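You operate a simulated robot arm through the tools that you are given. There is no shell and no other tool. Be economical: measure what you need, move in short steps, check, and stop when the job is done.

You are at the controls of a simulated robot arm. One attempt, no reset.

JOB
Put the large white screw labelled "86" from the top of the spare bench on top of the white shut box with the yellow band and the large white screw that says "79" on top of the teal wipe block.
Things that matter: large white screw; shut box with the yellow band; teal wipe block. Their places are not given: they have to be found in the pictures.

Only the result counts: the job must be done as asked and must still hold three seconds after the hand-in. Knocking over, shifting, dropping, spilling or breaking anything else fails it.

ROBOT AND FRAMES
A 6-joint arm with a two-finger parallel gripper, fixed in place. Base frame: the origin is at the foot of the arm, x ahead of it, y to its left, z up; the work surface is at about z = 0.76. Units: m, degrees, N and s.
With the tool pointing down near the work surface it reaches from about 0.26 to 0.68 m from the base axis. Its first joint turns from -66.0 to 66.0 degrees. Payload 2.9 kg.
The TCP is the grasp point between the finger pads, 0.03 m short of the fingertips. In the tool frame z runs along the fingers and y along their closing line. Largest opening 0.11 m; finger width 0.02, thickness 0.01; the body of the gripper, 0.048 by 0.112 m, starts 0.055 m behind the TCP.
Orientation is that of the tool frame in the base frame, as [roll, pitch, yaw] about the fixed x, y, z axes, in that order (R = Rz(yaw) Ry(pitch) Rx(roll)). With the fingers straight down and closing along the base's y, the tool's x points along the base's -x, its y along +y and its z along -z.

CONTROLS
- The arm moves only by the tool servo_tool. Its argument "steps" is a list that holds one entry, the list of rows, each a list of 7 numbers: the closure in counts, from 0 (fully open) to 255 (shut), then the shift along the tool's x, y, z in m, then the turn, a rotation vector about the tool's x, y, z in degrees. In form: [[[gripper, tx, ty, tz, rx, ry, rz], ...]]. A call has 1 to 10 rows; each row is the pose to reach, as a shift and turn from the pose commanded when the call began, along the tool's axes at that moment. Each row takes 0.2 s and may step no farther than 0.05 m and 8.6 degrees from the row before; otherwise, or with a gripper value out of range, the whole call is refused. Where a pose cannot be reached the arm comes as near as it can. A force on the tool above 40 N (or 10 N above the force at the start of the call, whichever is more), or a blocked arm, ends the call early, and 0.2 s more pass. Each finger travels about 0.108 m/s and halts on what it meets, pressing with about 38 N; the grip force reading is that of the motor and also rises with nothing between the fingers. The clock runs only during rows and for 0.2 s after the last one: add rows that repeat a pose to give the fingers time. The reply holds the time, the measured pose of the TCP, the force on the tool along the base axes, the opening and the grip force, in the units named above and with some noise.
- Cameras (640 x 400 px; columns grow to the right, rows downward): "scene" is fixed at [0.0907, 0.4471, 1.3791]; the picture's right is [-0.62, -0.79, 0.00], its down [-0.46, 0.36, -0.81] and it looks along [0.64, -0.50, -0.59] (base axes); focal length 314 px, centre (320, 200). "wrist" rides on the gripper at [-0.036, 0, -0.057] in the tool frame; the picture's right is [0.00, -1.00, 0.00], its down [0.97, 0.00, -0.24] and it looks along [0.24, 0.00, 0.97] (tool axes); focal length 218 px, centre (320, 200).
- grab_frame(camera): a new picture of that camera. The clock stands still meanwhile.
- probe_pixels(camera, pixels): there is no depth. For up to 12 entries [column, row, z] of the newest picture of that camera ("zoom" is the newest enlarged one), the place [x, y] in the base frame at which the ray of that pixel passes the height z, good to about 0.003 m. The clock stands still meanwhile.
- enlarge(camera, box): a new picture of the part [left, top, right, bottom] of that camera's present view, enlarged. The clock stands still meanwhile.
- hand_in(): hands the job in; it is judged then, once.

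Keep the steps short. Do not move on a guess: measure, check each grasp and each placing, and mend mistakes. In all there are 60 turns and 26 pictures (those below and enlarged ones count). Leave the gripper open and the arm clear of the work at the hand-in unless told otherwise, and finish with a single line.

The tools are called after ">>>" as name(argument=value, ...) on one line, values as JSON. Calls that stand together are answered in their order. servo_tool: Moves the arm, as the interface text tells. Its arguments: {"type":"object","properties":{"steps":{"type":"array","items":{"type":"array","items":{"type":"array","items":{"type":"number"}}}}},"required":["steps"]} The other tools are called the same way: grab_frame (camera) takes a picture; probe_pixels (camera, pixels) gives the place at which the rays of pixels pass given heights; enlarge (camera, box) takes an enlarged picture of a part of a camera's view; hand_in () hands the job in.

At the start:

```text
clock: 0.0
tool_pos: [0.3537, -0.006, 1.0438]
ee_rot: [180.0, 0.1, -180.0]
contact_force: [-0.4, -0.2, -0.5]
finger_gap: 0.1099
grasp_force: 0.1
```

scene: 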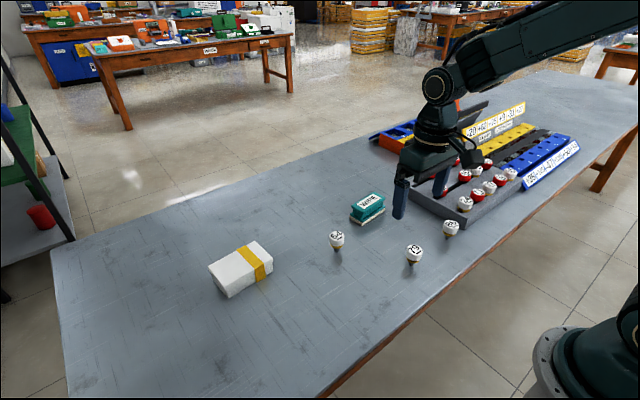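
wrist: 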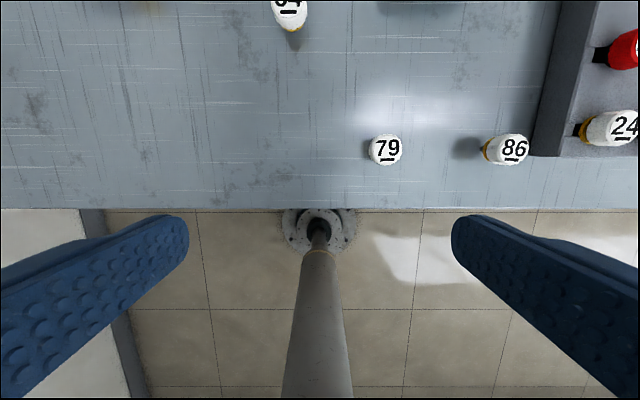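

I see three loose white screws on the bench (wrist view: 79 at (386,150), 86 at (513,150), another at (290,12)). I'll enlarge the scene to check labels and shapes.

>>> enlarge(camera="scene", box=[310, 170, 490, 282])

>>> enlarge(camera="wrist", box=[340, 110, 560, 210])

>>> enlarge(camera="scene", box=[190, 180, 400, 311])

```text
3.56 times, centred on (400, 226) of scene
```

zoom: 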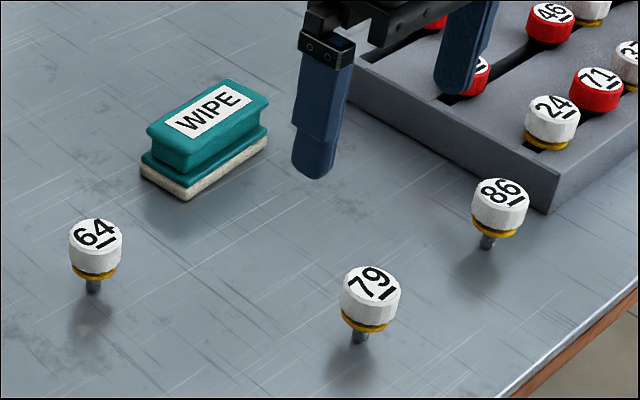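

```text
2.91 times, centred on (450, 160) of wrist
```

zoom: 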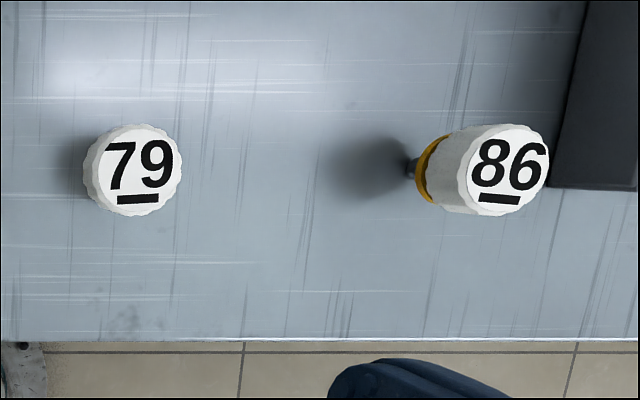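

```text
3.05 times, centred on (295, 246) of scene
```

zoom: 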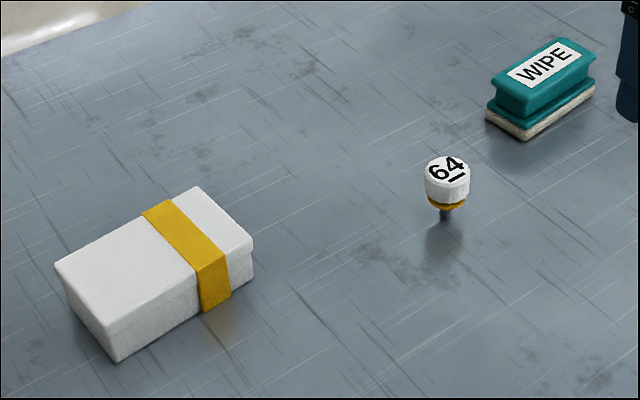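

Labels are clear: 64, 79, 86 stand on their shanks. Now I measure the places: screw shank feet at bench height, head tops, box and wipe corners.

>>> probe_pixels(camera="scene", pixels=[[410.7, 265.9, 0.76], [414.6, 249.6, 0.8], [446.9, 238.9, 0.76], [450.8, 224, 0.8], [336.5, 251.3, 0.76], [228.4, 298.8, 0.76], [272.7, 273.9, 0.76], [227.1, 286, 0.8], [362.9, 226, 0.76], [385.1, 210.6, 0.76], [349.4, 218.1, 0.76], [363.5, 213.4, 0.79]])

>>> probe_pixels(camera="wrist", pixels=[[388, 150, 0.8], [388, 150, 0.81], [515, 150, 0.8], [515, 150, 0.81], [479, 146, 0.76], [384, 150, 0.79]])

```text
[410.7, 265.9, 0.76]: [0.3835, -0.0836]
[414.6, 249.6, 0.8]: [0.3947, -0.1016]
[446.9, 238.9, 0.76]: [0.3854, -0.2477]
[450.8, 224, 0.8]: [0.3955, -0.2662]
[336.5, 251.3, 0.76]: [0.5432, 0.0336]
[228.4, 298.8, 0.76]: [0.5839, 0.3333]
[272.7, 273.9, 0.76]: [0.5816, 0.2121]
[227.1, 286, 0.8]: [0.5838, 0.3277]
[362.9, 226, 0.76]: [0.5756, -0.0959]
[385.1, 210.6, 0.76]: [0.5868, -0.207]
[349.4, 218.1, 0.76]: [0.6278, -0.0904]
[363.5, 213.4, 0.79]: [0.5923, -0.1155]
```

```text
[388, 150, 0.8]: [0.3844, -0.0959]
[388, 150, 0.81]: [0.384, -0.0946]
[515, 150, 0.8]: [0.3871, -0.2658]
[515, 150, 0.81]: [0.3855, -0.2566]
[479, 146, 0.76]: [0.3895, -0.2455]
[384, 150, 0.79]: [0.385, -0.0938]
```

Screw tops seem to be near z = 0.82. Next: the top corners of box and wipe, and the rack corner, at candidate heights.

>>> probe_pixels(camera="scene", pixels=[[208.1, 266.3, 0.803], [254, 241.7, 0.803], [273.4, 260.1, 0.803], [227.1, 286, 0.803], [351.4, 206.3, 0.81], [372.5, 192.3, 0.81], [385.4, 197.3, 0.81], [363.5, 213.4, 0.81], [414.6, 249.6, 0.82], [450.8, 224, 0.82], [464, 229, 0.76], [464, 229, 0.79]])

```text
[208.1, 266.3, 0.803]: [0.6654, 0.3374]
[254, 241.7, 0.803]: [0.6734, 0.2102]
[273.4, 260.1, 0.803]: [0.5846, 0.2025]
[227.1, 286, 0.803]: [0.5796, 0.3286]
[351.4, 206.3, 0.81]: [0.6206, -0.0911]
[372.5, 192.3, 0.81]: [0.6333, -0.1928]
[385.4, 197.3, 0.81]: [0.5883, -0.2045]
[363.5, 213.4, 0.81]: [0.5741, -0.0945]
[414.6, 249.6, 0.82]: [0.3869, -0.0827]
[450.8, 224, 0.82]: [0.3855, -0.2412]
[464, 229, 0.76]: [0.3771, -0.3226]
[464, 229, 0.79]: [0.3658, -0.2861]
```

Box top is at ~0.80, centred about (0.626, 0.27); wipe top at ~0.81, centred about (0.604, −0.146). The 86 screw at about (0.386, −0.245) stands close to the rack, so I move over it at z≈0.95 while turning the hand ~86° so the fingers close along x.

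>>> servo_tool(steps=[[[0, -0.0033, -0.024, 0.009, 0, 0, -8.6], [0, -0.0066, -0.048, 0.018, 0, 0, -17.2], [0, -0.0099, -0.072, 0.027, 0, 0, -25.8], [0, -0.0132, -0.096, 0.036, 0, 0, -34.4], [0, -0.0165, -0.12, 0.045, 0, 0, -43], [0, -0.0198, -0.144, 0.054, 0, 0, -51.6], [0, -0.0231, -0.168, 0.063, 0, 0, -60.2], [0, -0.0264, -0.192, 0.072, 0, 0, -68.8], [0, -0.0297, -0.216, 0.081, 0, 0, -77.4], [0, -0.033, -0.24, 0.09, 0, 0, -86]]])

>>> grab_frame(camera="wrist")

```text
clock: 2.2
tool_pos: [0.3856, -0.246, 0.95]
ee_rot: [-179.9, 0.0, -93.9]
contact_force: [-0.7, -0.6, 0.5]
finger_gap: 0.1097
grasp_force: 0.0
```

```text
20 pictures are left
```

wrist: 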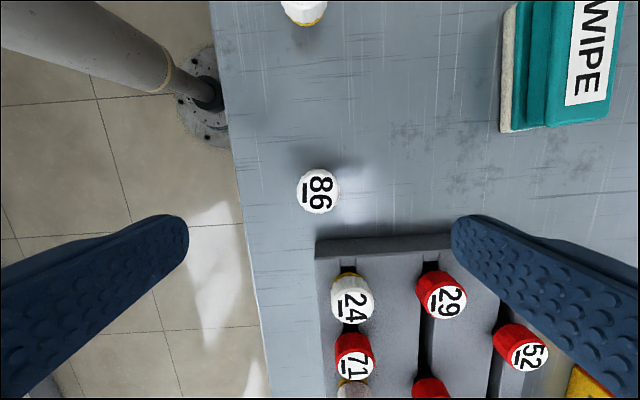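

I see 86 at (319,191) nearly centred; probing its top, foot cue and the rack edge near (318,250).

>>> probe_pixels(camera="wrist", pixels=[[319, 191, 0.82], [319, 191, 0.81], [319, 180, 0.79], [318, 245, 0.8], [440, 237, 0.8], [305, 8, 0.81]])

>>> enlarge(camera="wrist", box=[270, 140, 380, 290])

```text
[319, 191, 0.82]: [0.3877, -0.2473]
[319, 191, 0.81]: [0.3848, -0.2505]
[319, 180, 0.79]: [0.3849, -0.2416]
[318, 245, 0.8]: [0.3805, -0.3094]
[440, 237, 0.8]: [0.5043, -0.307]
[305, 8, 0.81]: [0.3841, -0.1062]
```

```text
2.67 times, centred on (325, 215) of wrist
```

zoom: 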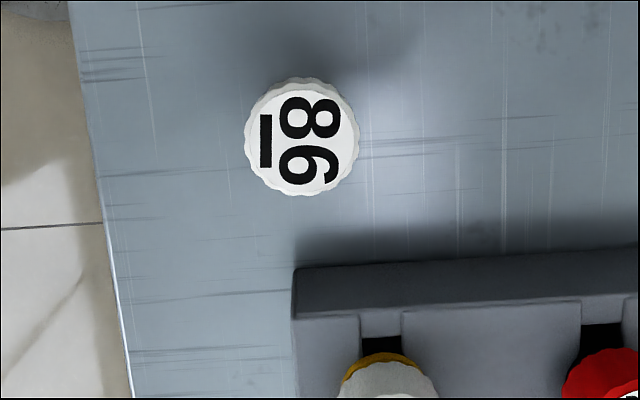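

86's axis is ≈(0.386, −0.247), matching the TCP to ~1 mm; the head is ~37 mm wide with top ~0.82. Rack edge is ~0.05 m beyond, clear. I descend straight to z≈0.803.

>>> servo_tool(steps=[[[0, 0.001, 0, 0.03, 0, 0, 0], [0, 0.001, 0, 0.06, 0, 0, 0], [0, 0.001, 0, 0.09, 0, 0, 0], [0, 0.001, 0, 0.12, 0, 0, 0], [0, 0.001, 0, 0.147, 0, 0, 0], [0, 0.001, 0, 0.147, 0, 0, 0]]])

>>> enlarge(camera="scene", box=[380, 170, 520, 270])

>>> grab_frame(camera="wrist")

```text
clock: 3.6
tool_pos: [0.3887, -0.2465, 0.8061]
ee_rot: [180.0, -0.1, -94.0]
contact_force: [-0.1, 0.9, -0.1]
finger_gap: 0.11
grasp_force: 0.0
```

```text
4.00 times, centred on (450, 220) of scene
```

zoom: 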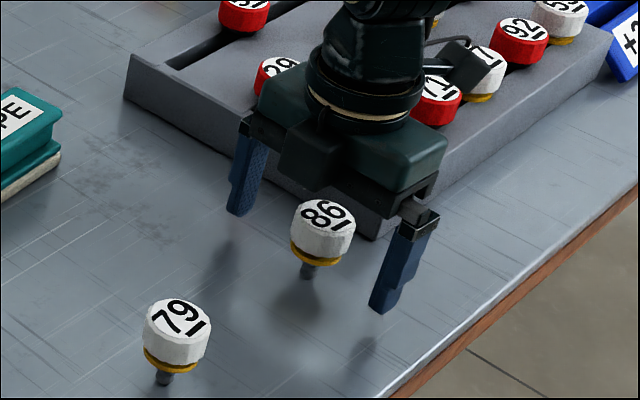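

```text
17 pictures are left
```

wrist: 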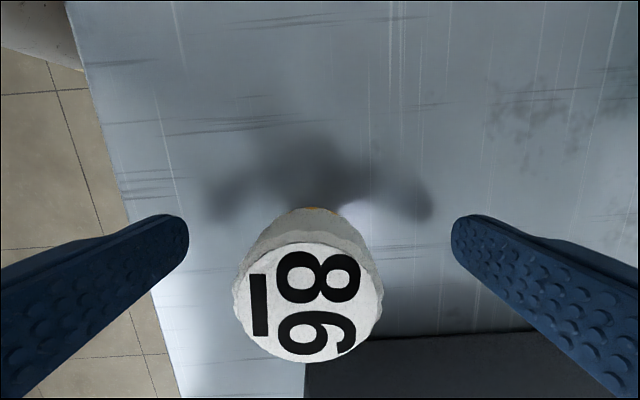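

The hand straddles 86. Checking the centring before closing, with the head centre at (310,302).

>>> probe_pixels(camera="wrist", pixels=[[310, 302, 0.812], [310, 302, 0.817], [234, 300, 0.81], [383, 300, 0.81], [307, 208, 0.78]])

```text
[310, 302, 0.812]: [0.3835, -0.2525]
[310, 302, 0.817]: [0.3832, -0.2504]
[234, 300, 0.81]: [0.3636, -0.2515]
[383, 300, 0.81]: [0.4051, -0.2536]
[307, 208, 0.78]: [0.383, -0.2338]
```

Centre is ≈(0.384, −0.251): I shift +4 mm tool x, +3.5 mm tool y, 3 mm down, then close and wait.

>>> servo_tool(steps=[[[0, 0.004, 0.0035, 0.003, 0, 0, 0], [0, 0.004, 0.0035, 0.003, 0, 0, 0], [255, 0.004, 0.0035, 0.003, 0, 0, 0], [255, 0.004, 0.0035, 0.003, 0, 0, 0], [255, 0.004, 0.0035, 0.003, 0, 0, 0], [255, 0.004, 0.0035, 0.003, 0, 0, 0], [255, 0.004, 0.0035, 0.003, 0, 0, 0]]])

>>> grab_frame(camera="wrist")

```text
clock: 5.2
tool_pos: [0.3843, -0.249, 0.8047]
ee_rot: [180.0, 0.0, -94.0]
contact_force: [-0.8, 0.4, 0.8]
finger_gap: 0.0384
grasp_force: 37.7
```

```text
16 pictures are left
```

wrist: 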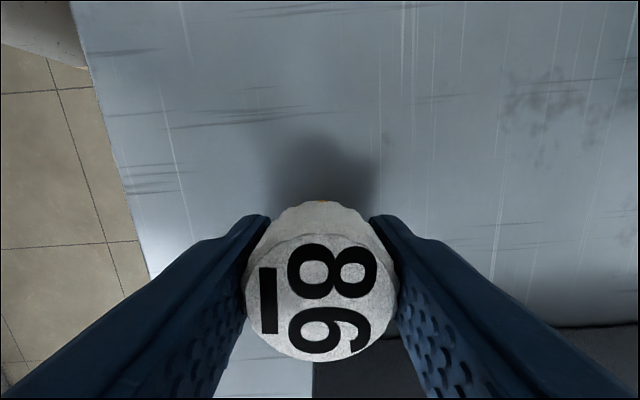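

86 is held (gap 38 mm, force 38 N). I lift straight 0.155 m and check the reply.

>>> servo_tool(steps=[[[255, 0, 0, -0.01, 0, 0, 0], [255, 0, 0, -0.04, 0, 0, 0], [255, 0, 0, -0.08, 0, 0, 0], [255, 0, 0, -0.12, 0, 0, 0], [255, 0, 0, -0.155, 0, 0, 0], [255, 0, 0, -0.155, 0, 0, 0]]])

>>> enlarge(camera="scene", box=[370, 120, 530, 270])

```text
clock: 6.6
tool_pos: [0.3831, -0.2492, 0.957]
ee_rot: [180.0, 0.0, -94.0]
contact_force: [0.5, -0.2, -0.8]
finger_gap: 0.0386
grasp_force: 38.5
```

```text
2.67 times, centred on (450, 195) of scene
```

zoom: 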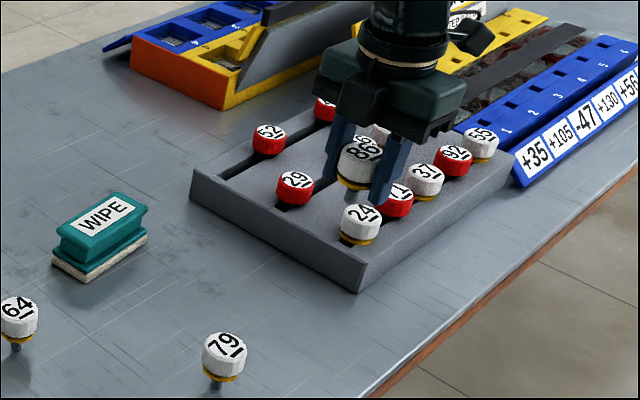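

86 is clear and upright in the hand. Carrying it at this height toward the box, first part of the way.

>>> servo_tool(steps=[[[255, -0.03, -0.01, 0, 0, 0, 0], [255, -0.07, -0.0236, 0, 0, 0, 0], [255, -0.11, -0.037, 0, 0, 0, 0], [255, -0.15, -0.0507, 0, 0, 0, 0], [255, -0.19, -0.0642, 0, 0, 0, 0], [255, -0.23, -0.0777, 0, 0, 0, 0], [255, -0.27, -0.0912, 0, 0, 0, 0], [255, -0.31, -0.1048, 0, 0, 0, 0], [255, -0.35, -0.1183, 0, 0, 0, 0], [255, -0.39, -0.1318, 0, 0, 0, 0]]])

>>> servo_tool(steps=[[[255, -0.04, -0.0135, 0, 0, 0, 0], [255, -0.08, -0.027, 0, 0, 0, 0], [255, -0.12, -0.0406, 0, 0, 0, 0], [255, -0.153, -0.0518, 0, 0, 0, 0], [255, -0.153, -0.0518, 0, 0, 0, 0]]])

>>> grab_frame(camera="scene")

>>> grab_frame(camera="wrist")

```text
clock: 8.8
tool_pos: [0.5431, 0.1314, 0.9561]
ee_rot: [-180.0, 0.0, -94.0]
contact_force: [0.5, -0.6, -0.6]
finger_gap: 0.0387
grasp_force: 38.0
```

```text
clock: 10.0
tool_pos: [0.6035, 0.2769, 0.9557]
ee_rot: [179.9, 0.0, -93.9]
contact_force: [0.5, -0.6, -1.6]
finger_gap: 0.0385
grasp_force: 37.9
```

```text
14 pictures are left
```

scene: 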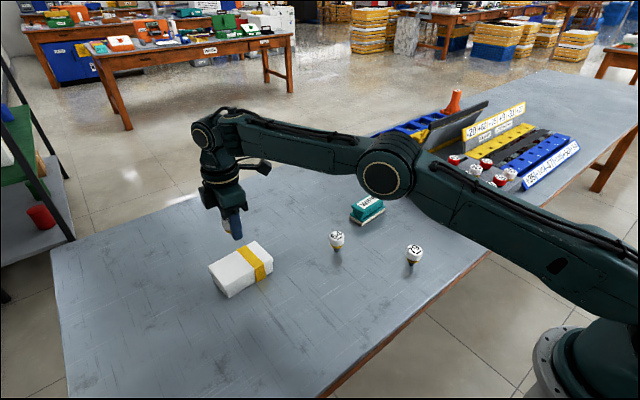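

```text
13 pictures are left
```

wrist: 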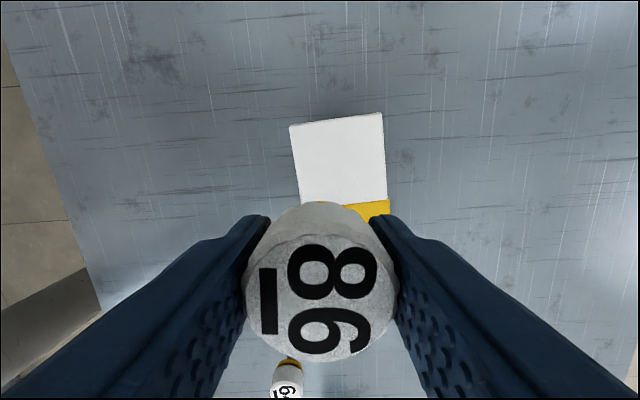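

Box visible in the wrist view: corners (290,127), (382,113), (386,200), band edge at (343,205)-(388,200). Measuring them.

>>> probe_pixels(camera="wrist", pixels=[[290, 127, 0.803], [382, 113, 0.803], [387, 200, 0.803], [298, 196, 0.803], [389, 214, 0.803]])

```text
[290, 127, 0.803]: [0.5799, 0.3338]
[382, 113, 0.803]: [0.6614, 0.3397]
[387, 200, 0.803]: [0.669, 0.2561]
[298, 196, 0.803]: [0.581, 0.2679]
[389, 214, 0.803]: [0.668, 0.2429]
```

The plain part left of the band (y>0.262) is where I want the foot: target (0.608, 0.288). I shift there and descend to z≈0.865 (foot ~0.82).

>>> servo_tool(steps=[[[255, -0.0113, -0.0037, 0, 0, 0, 0], [255, -0.0113, -0.0037, 0.03, 0, 0, 0], [255, -0.0113, -0.0037, 0.06, 0, 0, 0], [255, -0.0113, -0.0037, 0.08, 0, 0, 0], [255, -0.0113, -0.0037, 0.091, 0, 0, 0], [255, -0.0113, -0.0037, 0.091, 0, 0, 0]]])

>>> enlarge(camera="scene", box=[190, 180, 310, 310])

```text
clock: 11.4
tool_pos: [0.6085, 0.2903, 0.8661]
ee_rot: [179.9, 0.0, -93.9]
contact_force: [0.4, 0.5, -0.2]
finger_gap: 0.0389
grasp_force: 38.4
```

```text
3.08 times, centred on (250, 245) of scene
```

zoom: 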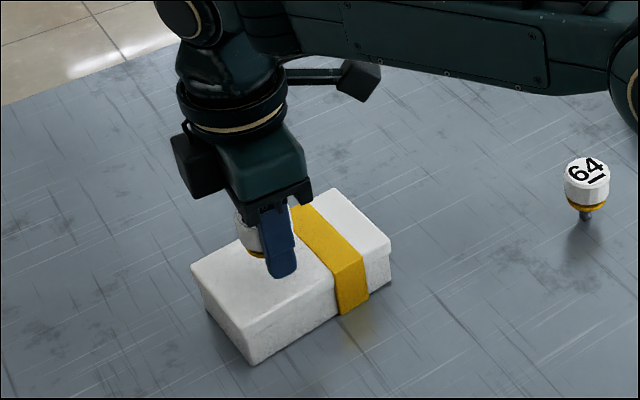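

The reached pose is right and the screw hangs above the plain part. I go down 12 mm, then read the force.

>>> servo_tool(steps=[[[255, 0, 0, 0.006, 0, 0, 0], [255, 0, 0, 0.012, 0, 0, 0], [255, 0, 0, 0.012, 0, 0, 0]]])

>>> servo_tool(steps=[[[255, 0, 0, 0.002, 0, 0, 0], [255, 0, 0, 0.002, 0, 0, 0]]])

>>> servo_tool(steps=[[[255, 0, 0, 0.002, 0, 0, 0], [255, 0, 0, 0.002, 0, 0, 0]]])

```text
clock: 12.2
tool_pos: [0.6085, 0.2905, 0.8549]
ee_rot: [-179.9, 0.0, -94.0]
contact_force: [0.6, -0.2, -0.9]
finger_gap: 0.0384
grasp_force: 38.0
```

```text
clock: 12.8
tool_pos: [0.6101, 0.2906, 0.8546]
ee_rot: [-179.9, 0.1, -94.0]
contact_force: [-1.4, -1.9, 8.6]
finger_gap: 0.0386
grasp_force: 38.2
```

```text
clock: 13.4
tool_pos: [0.6102, 0.2901, 0.8544]
ee_rot: [-179.7, 0.2, -94.1]
contact_force: [-4.4, -4.8, 28.0]
finger_gap: 0.0388
grasp_force: 38.1
```

Contact: force rose 8.6 → 28 N at z≈0.8545. I back off ~2.5 mm of command to leave a light touch, and look.

>>> servo_tool(steps=[[[255, 0, 0, -0.0025, 0, 0, 0], [255, 0, 0, -0.0025, 0, 0, 0]]])

>>> enlarge(camera="scene", box=[230, 220, 290, 280])

```text
clock: 14.0
tool_pos: [0.6098, 0.2896, 0.8534]
ee_rot: [-179.9, 0.1, -94.1]
contact_force: [5.9, 0.2, 14.8]
finger_gap: 0.0386
grasp_force: 37.6
```

```text
6.67 times, centred on (260, 250) of scene
```

zoom: 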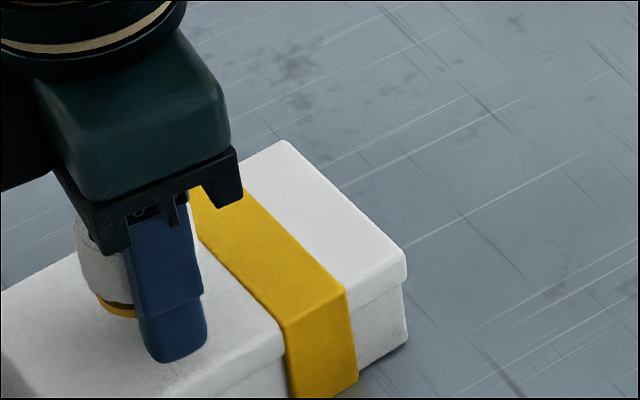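

Still 15 N with some sideways load; back off in 1 mm steps to about zero.

>>> servo_tool(steps=[[[255, 0, 0, -0.001, 0, 0, 0], [255, 0, 0, -0.001, 0, 0, 0]]])

```text
clock: 14.6
tool_pos: [0.6076, 0.2896, 0.8548]
ee_rot: [179.9, 0.0, -93.9]
contact_force: [3.3, 1.4, 10.7]
finger_gap: 0.0385
grasp_force: 38.1
```

>>> servo_tool(steps=[[[255, 0, 0, -0.001, 0, 0, 0], [255, 0, 0, -0.001, 0, 0, 0]]])

```text
clock: 15.2
tool_pos: [0.6088, 0.2905, 0.8534]
ee_rot: [179.8, -0.2, -94.0]
contact_force: [1.1, 1.2, 2.0]
finger_gap: 0.0386
grasp_force: 38.2
```

Only ~2 N remains: light contact. Opening the fingers in place.

>>> servo_tool(steps=[[[225, 0, 0, 0, 0, 0, 0], [120, 0, 0, 0, 0, 0, 0], [60, 0, 0, 0, 0, 0, 0], [0, 0, 0, 0, 0, 0, 0], [0, 0, 0, 0, 0, 0, 0]]])

>>> grab_frame(camera="wrist")

```text
clock: 16.4
tool_pos: [0.609, 0.2906, 0.8539]
ee_rot: [180.0, -0.1, -94.0]
contact_force: [-0.1, 0.1, 0.1]
finger_gap: 0.1098
grasp_force: 0.0
```

```text
10 pictures are left
```

wrist: 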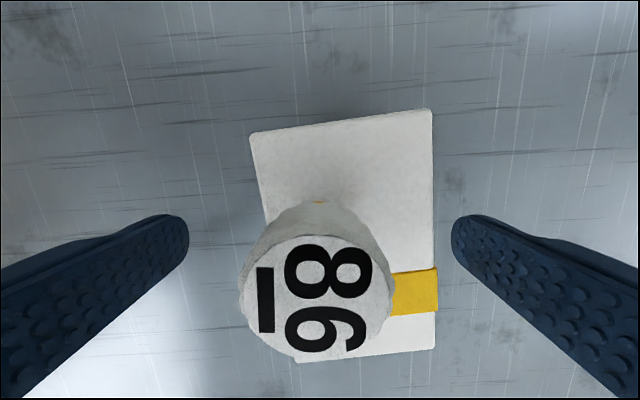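

86 stands upright on the box. I retreat straight up 0.11 m, then travel to above the 79 screw.

>>> servo_tool(steps=[[[0, 0, 0, -0.02, 0, 0, 0], [0, 0, 0, -0.06, 0, 0, 0], [0, 0, 0, -0.1, 0, 0, 0], [0, 0, 0, -0.11, 0, 0, 0]]])

>>> servo_tool(steps=[[[0, 0.0393, 0.0197, 0, 0, 0, 0], [0, 0.0785, 0.0394, 0, 0, 0, 0], [0, 0.1178, 0.0591, 0, 0, 0, 0], [0, 0.1571, 0.0788, 0, 0, 0, 0], [0, 0.1964, 0.0985, 0, 0, 0, 0], [0, 0.2356, 0.1182, 0, 0, 0, 0], [0, 0.2749, 0.1379, 0, 0, 0, 0], [0, 0.3142, 0.1576, 0, 0, 0, 0], [0, 0.3534, 0.1773, 0, 0, 0, 0], [0, 0.3927, 0.197, 0, 0, 0, 0]]])

>>> grab_frame(camera="wrist")

```text
clock: 17.4
tool_pos: [0.6079, 0.291, 0.9658]
ee_rot: [-180.0, 0.0, -93.9]
contact_force: [0.7, 0.3, -0.1]
finger_gap: 0.1103
grasp_force: 0.1
```

```text
clock: 19.6
tool_pos: [0.3842, -0.0876, 0.9645]
ee_rot: [-179.9, 0.0, -94.0]
contact_force: [-0.1, -0.7, 0.2]
finger_gap: 0.1101
grasp_force: 0.0
```

```text
9 pictures are left
```

wrist: 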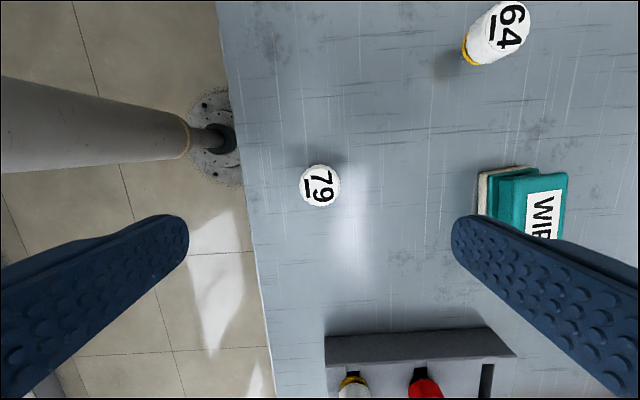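

79's head is at (321,187). Measuring it.

>>> probe_pixels(camera="wrist", pixels=[[321, 187, 0.815], [320, 186, 0.82], [310, 172, 0.79]])

```text
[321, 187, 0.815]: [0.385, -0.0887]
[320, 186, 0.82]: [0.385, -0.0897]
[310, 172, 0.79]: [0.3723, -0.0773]
```

79 at (0.385, −0.089). Descending with a 1.5 mm tool-x correction to z≈0.804, then checking.

>>> servo_tool(steps=[[[0, 0.0015, 0, 0.04, 0, 0, 0], [0, 0.0015, 0, 0.08, 0, 0, 0], [0, 0.0015, 0, 0.12, 0, 0, 0], [0, 0.0015, 0, 0.15, 0, 0, 0], [0, 0.0015, 0, 0.161, 0, 0, 0], [0, 0.0015, 0, 0.161, 0, 0, 0]]])

>>> grab_frame(camera="wrist")

```text
clock: 21.0
tool_pos: [0.3841, -0.089, 0.8041]
ee_rot: [180.0, -0.1, -93.9]
contact_force: [-0.3, -0.6, 0.1]
finger_gap: 0.1097
grasp_force: 0.1
```

```text
8 pictures are left
```

wrist: 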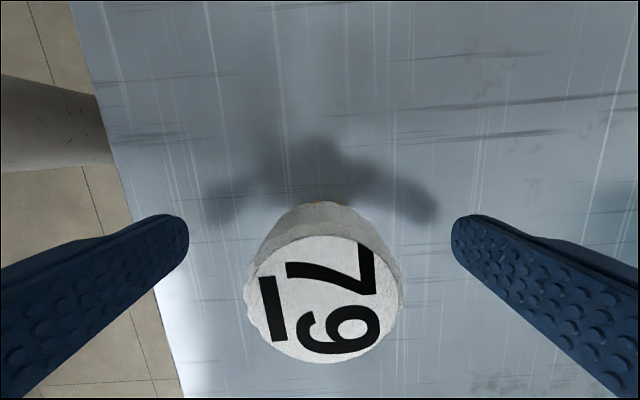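

79 is centred at (322,300), just like the good grip before. Closing.

>>> servo_tool(steps=[[[255, 0, 0, 0, 0, 0, 0], [255, 0, 0, 0, 0, 0, 0], [255, 0, 0, 0, 0, 0, 0], [255, 0, 0, 0, 0, 0, 0], [255, 0, 0, 0, 0, 0, 0]]])

```text
clock: 22.2
tool_pos: [0.3829, -0.0908, 0.8042]
ee_rot: [-180.0, 0.0, -94.1]
contact_force: [0.2, 1.1, 0.1]
finger_gap: 0.0382
grasp_force: 38.4
```

Held (gap 38 mm). Lifting 0.155 m, then moving over the wipe block at (0.604, −0.146).

>>> servo_tool(steps=[[[255, 0, 0, -0.01, 0, 0, 0], [255, 0, 0, -0.04, 0, 0, 0], [255, 0, 0, -0.08, 0, 0, 0], [255, 0, 0, -0.12, 0, 0, 0], [255, 0, 0, -0.155, 0, 0, 0], [255, 0, 0, -0.155, 0, 0, 0]]])

>>> servo_tool(steps=[[[255, 0.0068, -0.0372, 0, 0, 0, 0], [255, 0.0137, -0.0743, 0, 0, 0, 0], [255, 0.0205, -0.1114, 0, 0, 0, 0], [255, 0.0274, -0.1486, 0, 0, 0, 0], [255, 0.0342, -0.1857, 0, 0, 0, 0], [255, 0.0411, -0.2229, 0, 0, 0, 0], [255, 0.0411, -0.2229, 0, 0, 0, 0]]])

>>> grab_frame(camera="wrist")

```text
clock: 23.6
tool_pos: [0.3829, -0.0885, 0.9603]
ee_rot: [-179.9, -0.1, -94.0]
contact_force: [-0.4, -0.4, -0.4]
finger_gap: 0.0383
grasp_force: 37.8
```

```text
clock: 25.2
tool_pos: [0.6045, -0.1431, 0.9603]
ee_rot: [179.9, 0.0, -94.0]
contact_force: [-0.1, 0.7, -0.7]
finger_gap: 0.0381
grasp_force: 38.2
```

```text
7 pictures are left
```

wrist: 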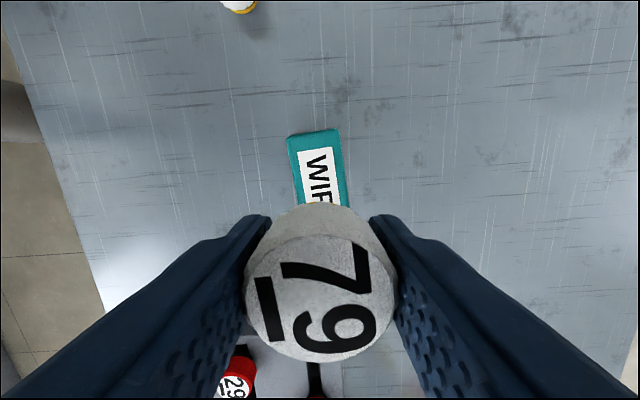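

Checking the wipe's edges from this view.

>>> probe_pixels(camera="wrist", pixels=[[288, 136, 0.812], [338, 129, 0.812], [297, 195, 0.812], [347, 195, 0.812]])

```text
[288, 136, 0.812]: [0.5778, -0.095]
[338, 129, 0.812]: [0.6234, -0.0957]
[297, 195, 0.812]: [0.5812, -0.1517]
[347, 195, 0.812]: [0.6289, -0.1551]
```

Wipe top centre ≈(0.604, −0.147). Adding 2 mm along tool x and descending to z≈0.872.

>>> servo_tool(steps=[[[255, 0.002, 0, 0.03, 0, 0, 0], [255, 0.002, 0, 0.06, 0, 0, 0], [255, 0.002, 0, 0.08, 0, 0, 0], [255, 0.002, 0, 0.088, 0, 0, 0], [255, 0.002, 0, 0.088, 0, 0, 0]]])

>>> enlarge(camera="scene", box=[330, 160, 410, 240])

```text
clock: 26.4
tool_pos: [0.6055, -0.1466, 0.8704]
ee_rot: [179.9, -0.1, -94.0]
contact_force: [0.0, -0.1, -1.0]
finger_gap: 0.0382
grasp_force: 37.7
```

```text
5.00 times, centred on (370, 200) of scene
```

zoom: 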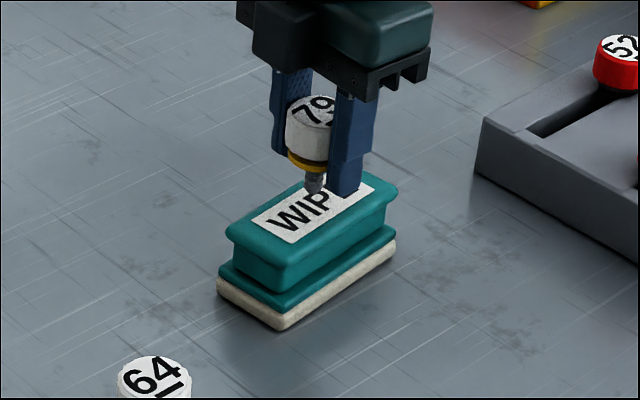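

Screw is above the label, a few millimetres up. Lowering in small steps, reading the force.

>>> servo_tool(steps=[[[255, 0, 0, 0.004, 0, 0, 0], [255, 0, 0, 0.007, 0, 0, 0], [255, 0, 0, 0.007, 0, 0, 0]]])

>>> servo_tool(steps=[[[255, 0, 0, 0.001, 0, 0, 0], [255, 0, 0, 0.002, 0, 0, 0], [255, 0, 0, 0.002, 0, 0, 0]]])

```text
clock: 27.2
tool_pos: [0.6047, -0.147, 0.8638]
ee_rot: [-180.0, 0.0, -94.0]
contact_force: [-0.5, -0.6, -0.2]
finger_gap: 0.0385
grasp_force: 38.0
```

```text
clock: 28.0
tool_pos: [0.6038, -0.1479, 0.8613]
ee_rot: [180.0, 0.0, -94.1]
contact_force: [0.5, 0.4, -0.7]
finger_gap: 0.0382
grasp_force: 37.7
```

No contact yet; continuing 1.5 mm at a time.

>>> servo_tool(steps=[[[255, 0, 0, 0.0015, 0, 0, 0], [255, 0, 0, 0.0015, 0, 0, 0]]])

```text
clock: 28.6
tool_pos: [0.6048, -0.147, 0.8603]
ee_rot: [179.9, 0.0, -94.0]
contact_force: [-0.1, -0.1, -0.8]
finger_gap: 0.0383
grasp_force: 38.0
```

>>> servo_tool(steps=[[[255, 0, 0, 0.0015, 0, 0, 0], [255, 0, 0, 0.0015, 0, 0, 0]]])

```text
clock: 29.2
tool_pos: [0.6049, -0.1466, 0.8587]
ee_rot: [-180.0, -0.1, -94.0]
contact_force: [-0.4, 0.3, -0.8]
finger_gap: 0.0382
grasp_force: 38.4
```

>>> servo_tool(steps=[[[255, 0, 0, 0.0012, 0, 0, 0], [255, 0, 0, 0.0012, 0, 0, 0]]])

```text
clock: 29.8
tool_pos: [0.6058, -0.1468, 0.8584]
ee_rot: [-180.0, 0.0, -94.0]
contact_force: [0.0, 2.0, 6.4]
finger_gap: 0.0383
grasp_force: 38.3
```

Contact: 6.4 N. Backing off 0.4 mm and then opening.

>>> servo_tool(steps=[[[255, 0, 0, -0.0004, 0, 0, 0], [255, 0, 0, -0.0004, 0, 0, 0]]])

```text
clock: 30.4
tool_pos: [0.6044, -0.1482, 0.8584]
ee_rot: [-180.0, -0.1, -94.0]
contact_force: [1.6, 2.5, 6.4]
finger_gap: 0.0381
grasp_force: 38.6
```

>>> servo_tool(steps=[[[255, 0, 0, -0.0004, 0, 0, 0], [255, 0, 0, -0.0004, 0, 0, 0]]])

```text
clock: 31.0
tool_pos: [0.6032, -0.1487, 0.8588]
ee_rot: [-179.9, 0.0, -94.0]
contact_force: [1.9, 0.6, 4.9]
finger_gap: 0.038
grasp_force: 37.9
```

Light touch now; opening in place.

>>> servo_tool(steps=[[[225, 0, 0, -0.0003, 0, 0, 0], [120, 0, 0, -0.0003, 0, 0, 0], [60, 0, 0, -0.0003, 0, 0, 0], [0, 0, 0, -0.0003, 0, 0, 0], [0, 0, 0, -0.0003, 0, 0, 0]]])

>>> enlarge(camera="scene", box=[330, 160, 410, 240])

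```text
clock: 32.2
tool_pos: [0.6043, -0.1484, 0.8587]
ee_rot: [180.0, -0.1, -93.9]
contact_force: [-1.0, -1.0, -0.8]
finger_gap: 0.11
grasp_force: 0.1
```

```text
5.00 times, centred on (370, 200) of scene
```

zoom: 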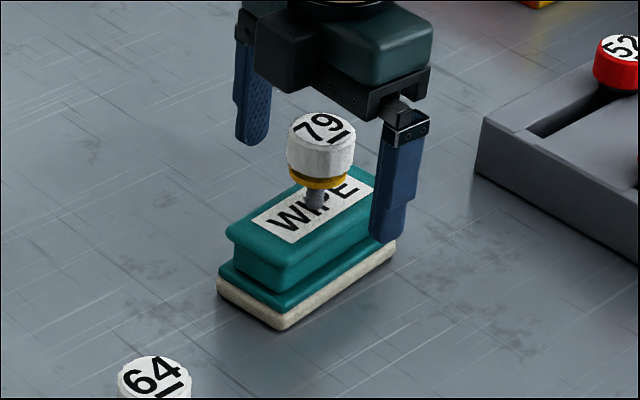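

79 stands upright on the wipe, fingers clear. Retreating straight up 0.16 m, with a little wait, and a last look at everything.

>>> servo_tool(steps=[[[0, 0, 0, -0.02, 0, 0, 0], [0, 0, 0, -0.06, 0, 0, 0], [0, 0, 0, -0.1, 0, 0, 0], [0, 0, 0, -0.14, 0, 0, 0], [0, 0, 0, -0.16, 0, 0, 0], [0, 0, 0, -0.16, 0, 0, 0]]])

>>> grab_frame(camera="scene")

>>> enlarge(camera="scene", box=[190, 170, 430, 320])

```text
clock: 33.6
tool_pos: [0.6043, -0.1484, 1.02]
ee_rot: [-180.0, 0.0, -93.9]
contact_force: [1.6, 0.2, 1.1]
finger_gap: 0.1099
grasp_force: 0.2
```

```text
4 pictures are left
```

scene: 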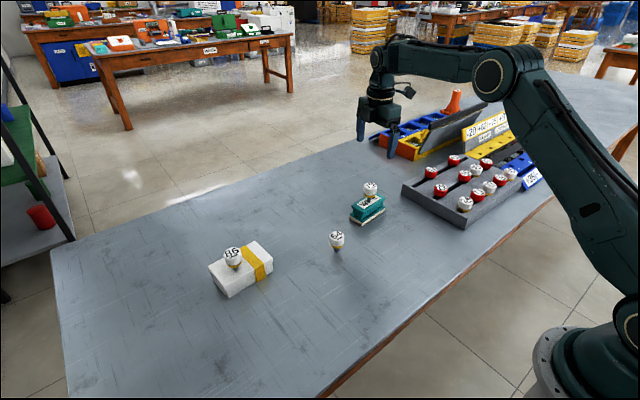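

```text
2.67 times, centred on (310, 245) of scene
```

zoom: 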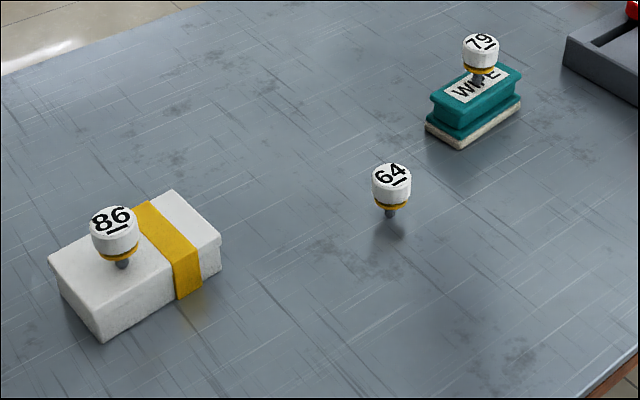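

Both screws stand where asked, nothing else has moved, and the gripper is open and clear. Handing in.

>>> hand_in()

```text
The job is handed in.
```

Screw 86 is standing on the white box with the yellow band and screw 79 is standing on the teal wipe block; the job is handed in.
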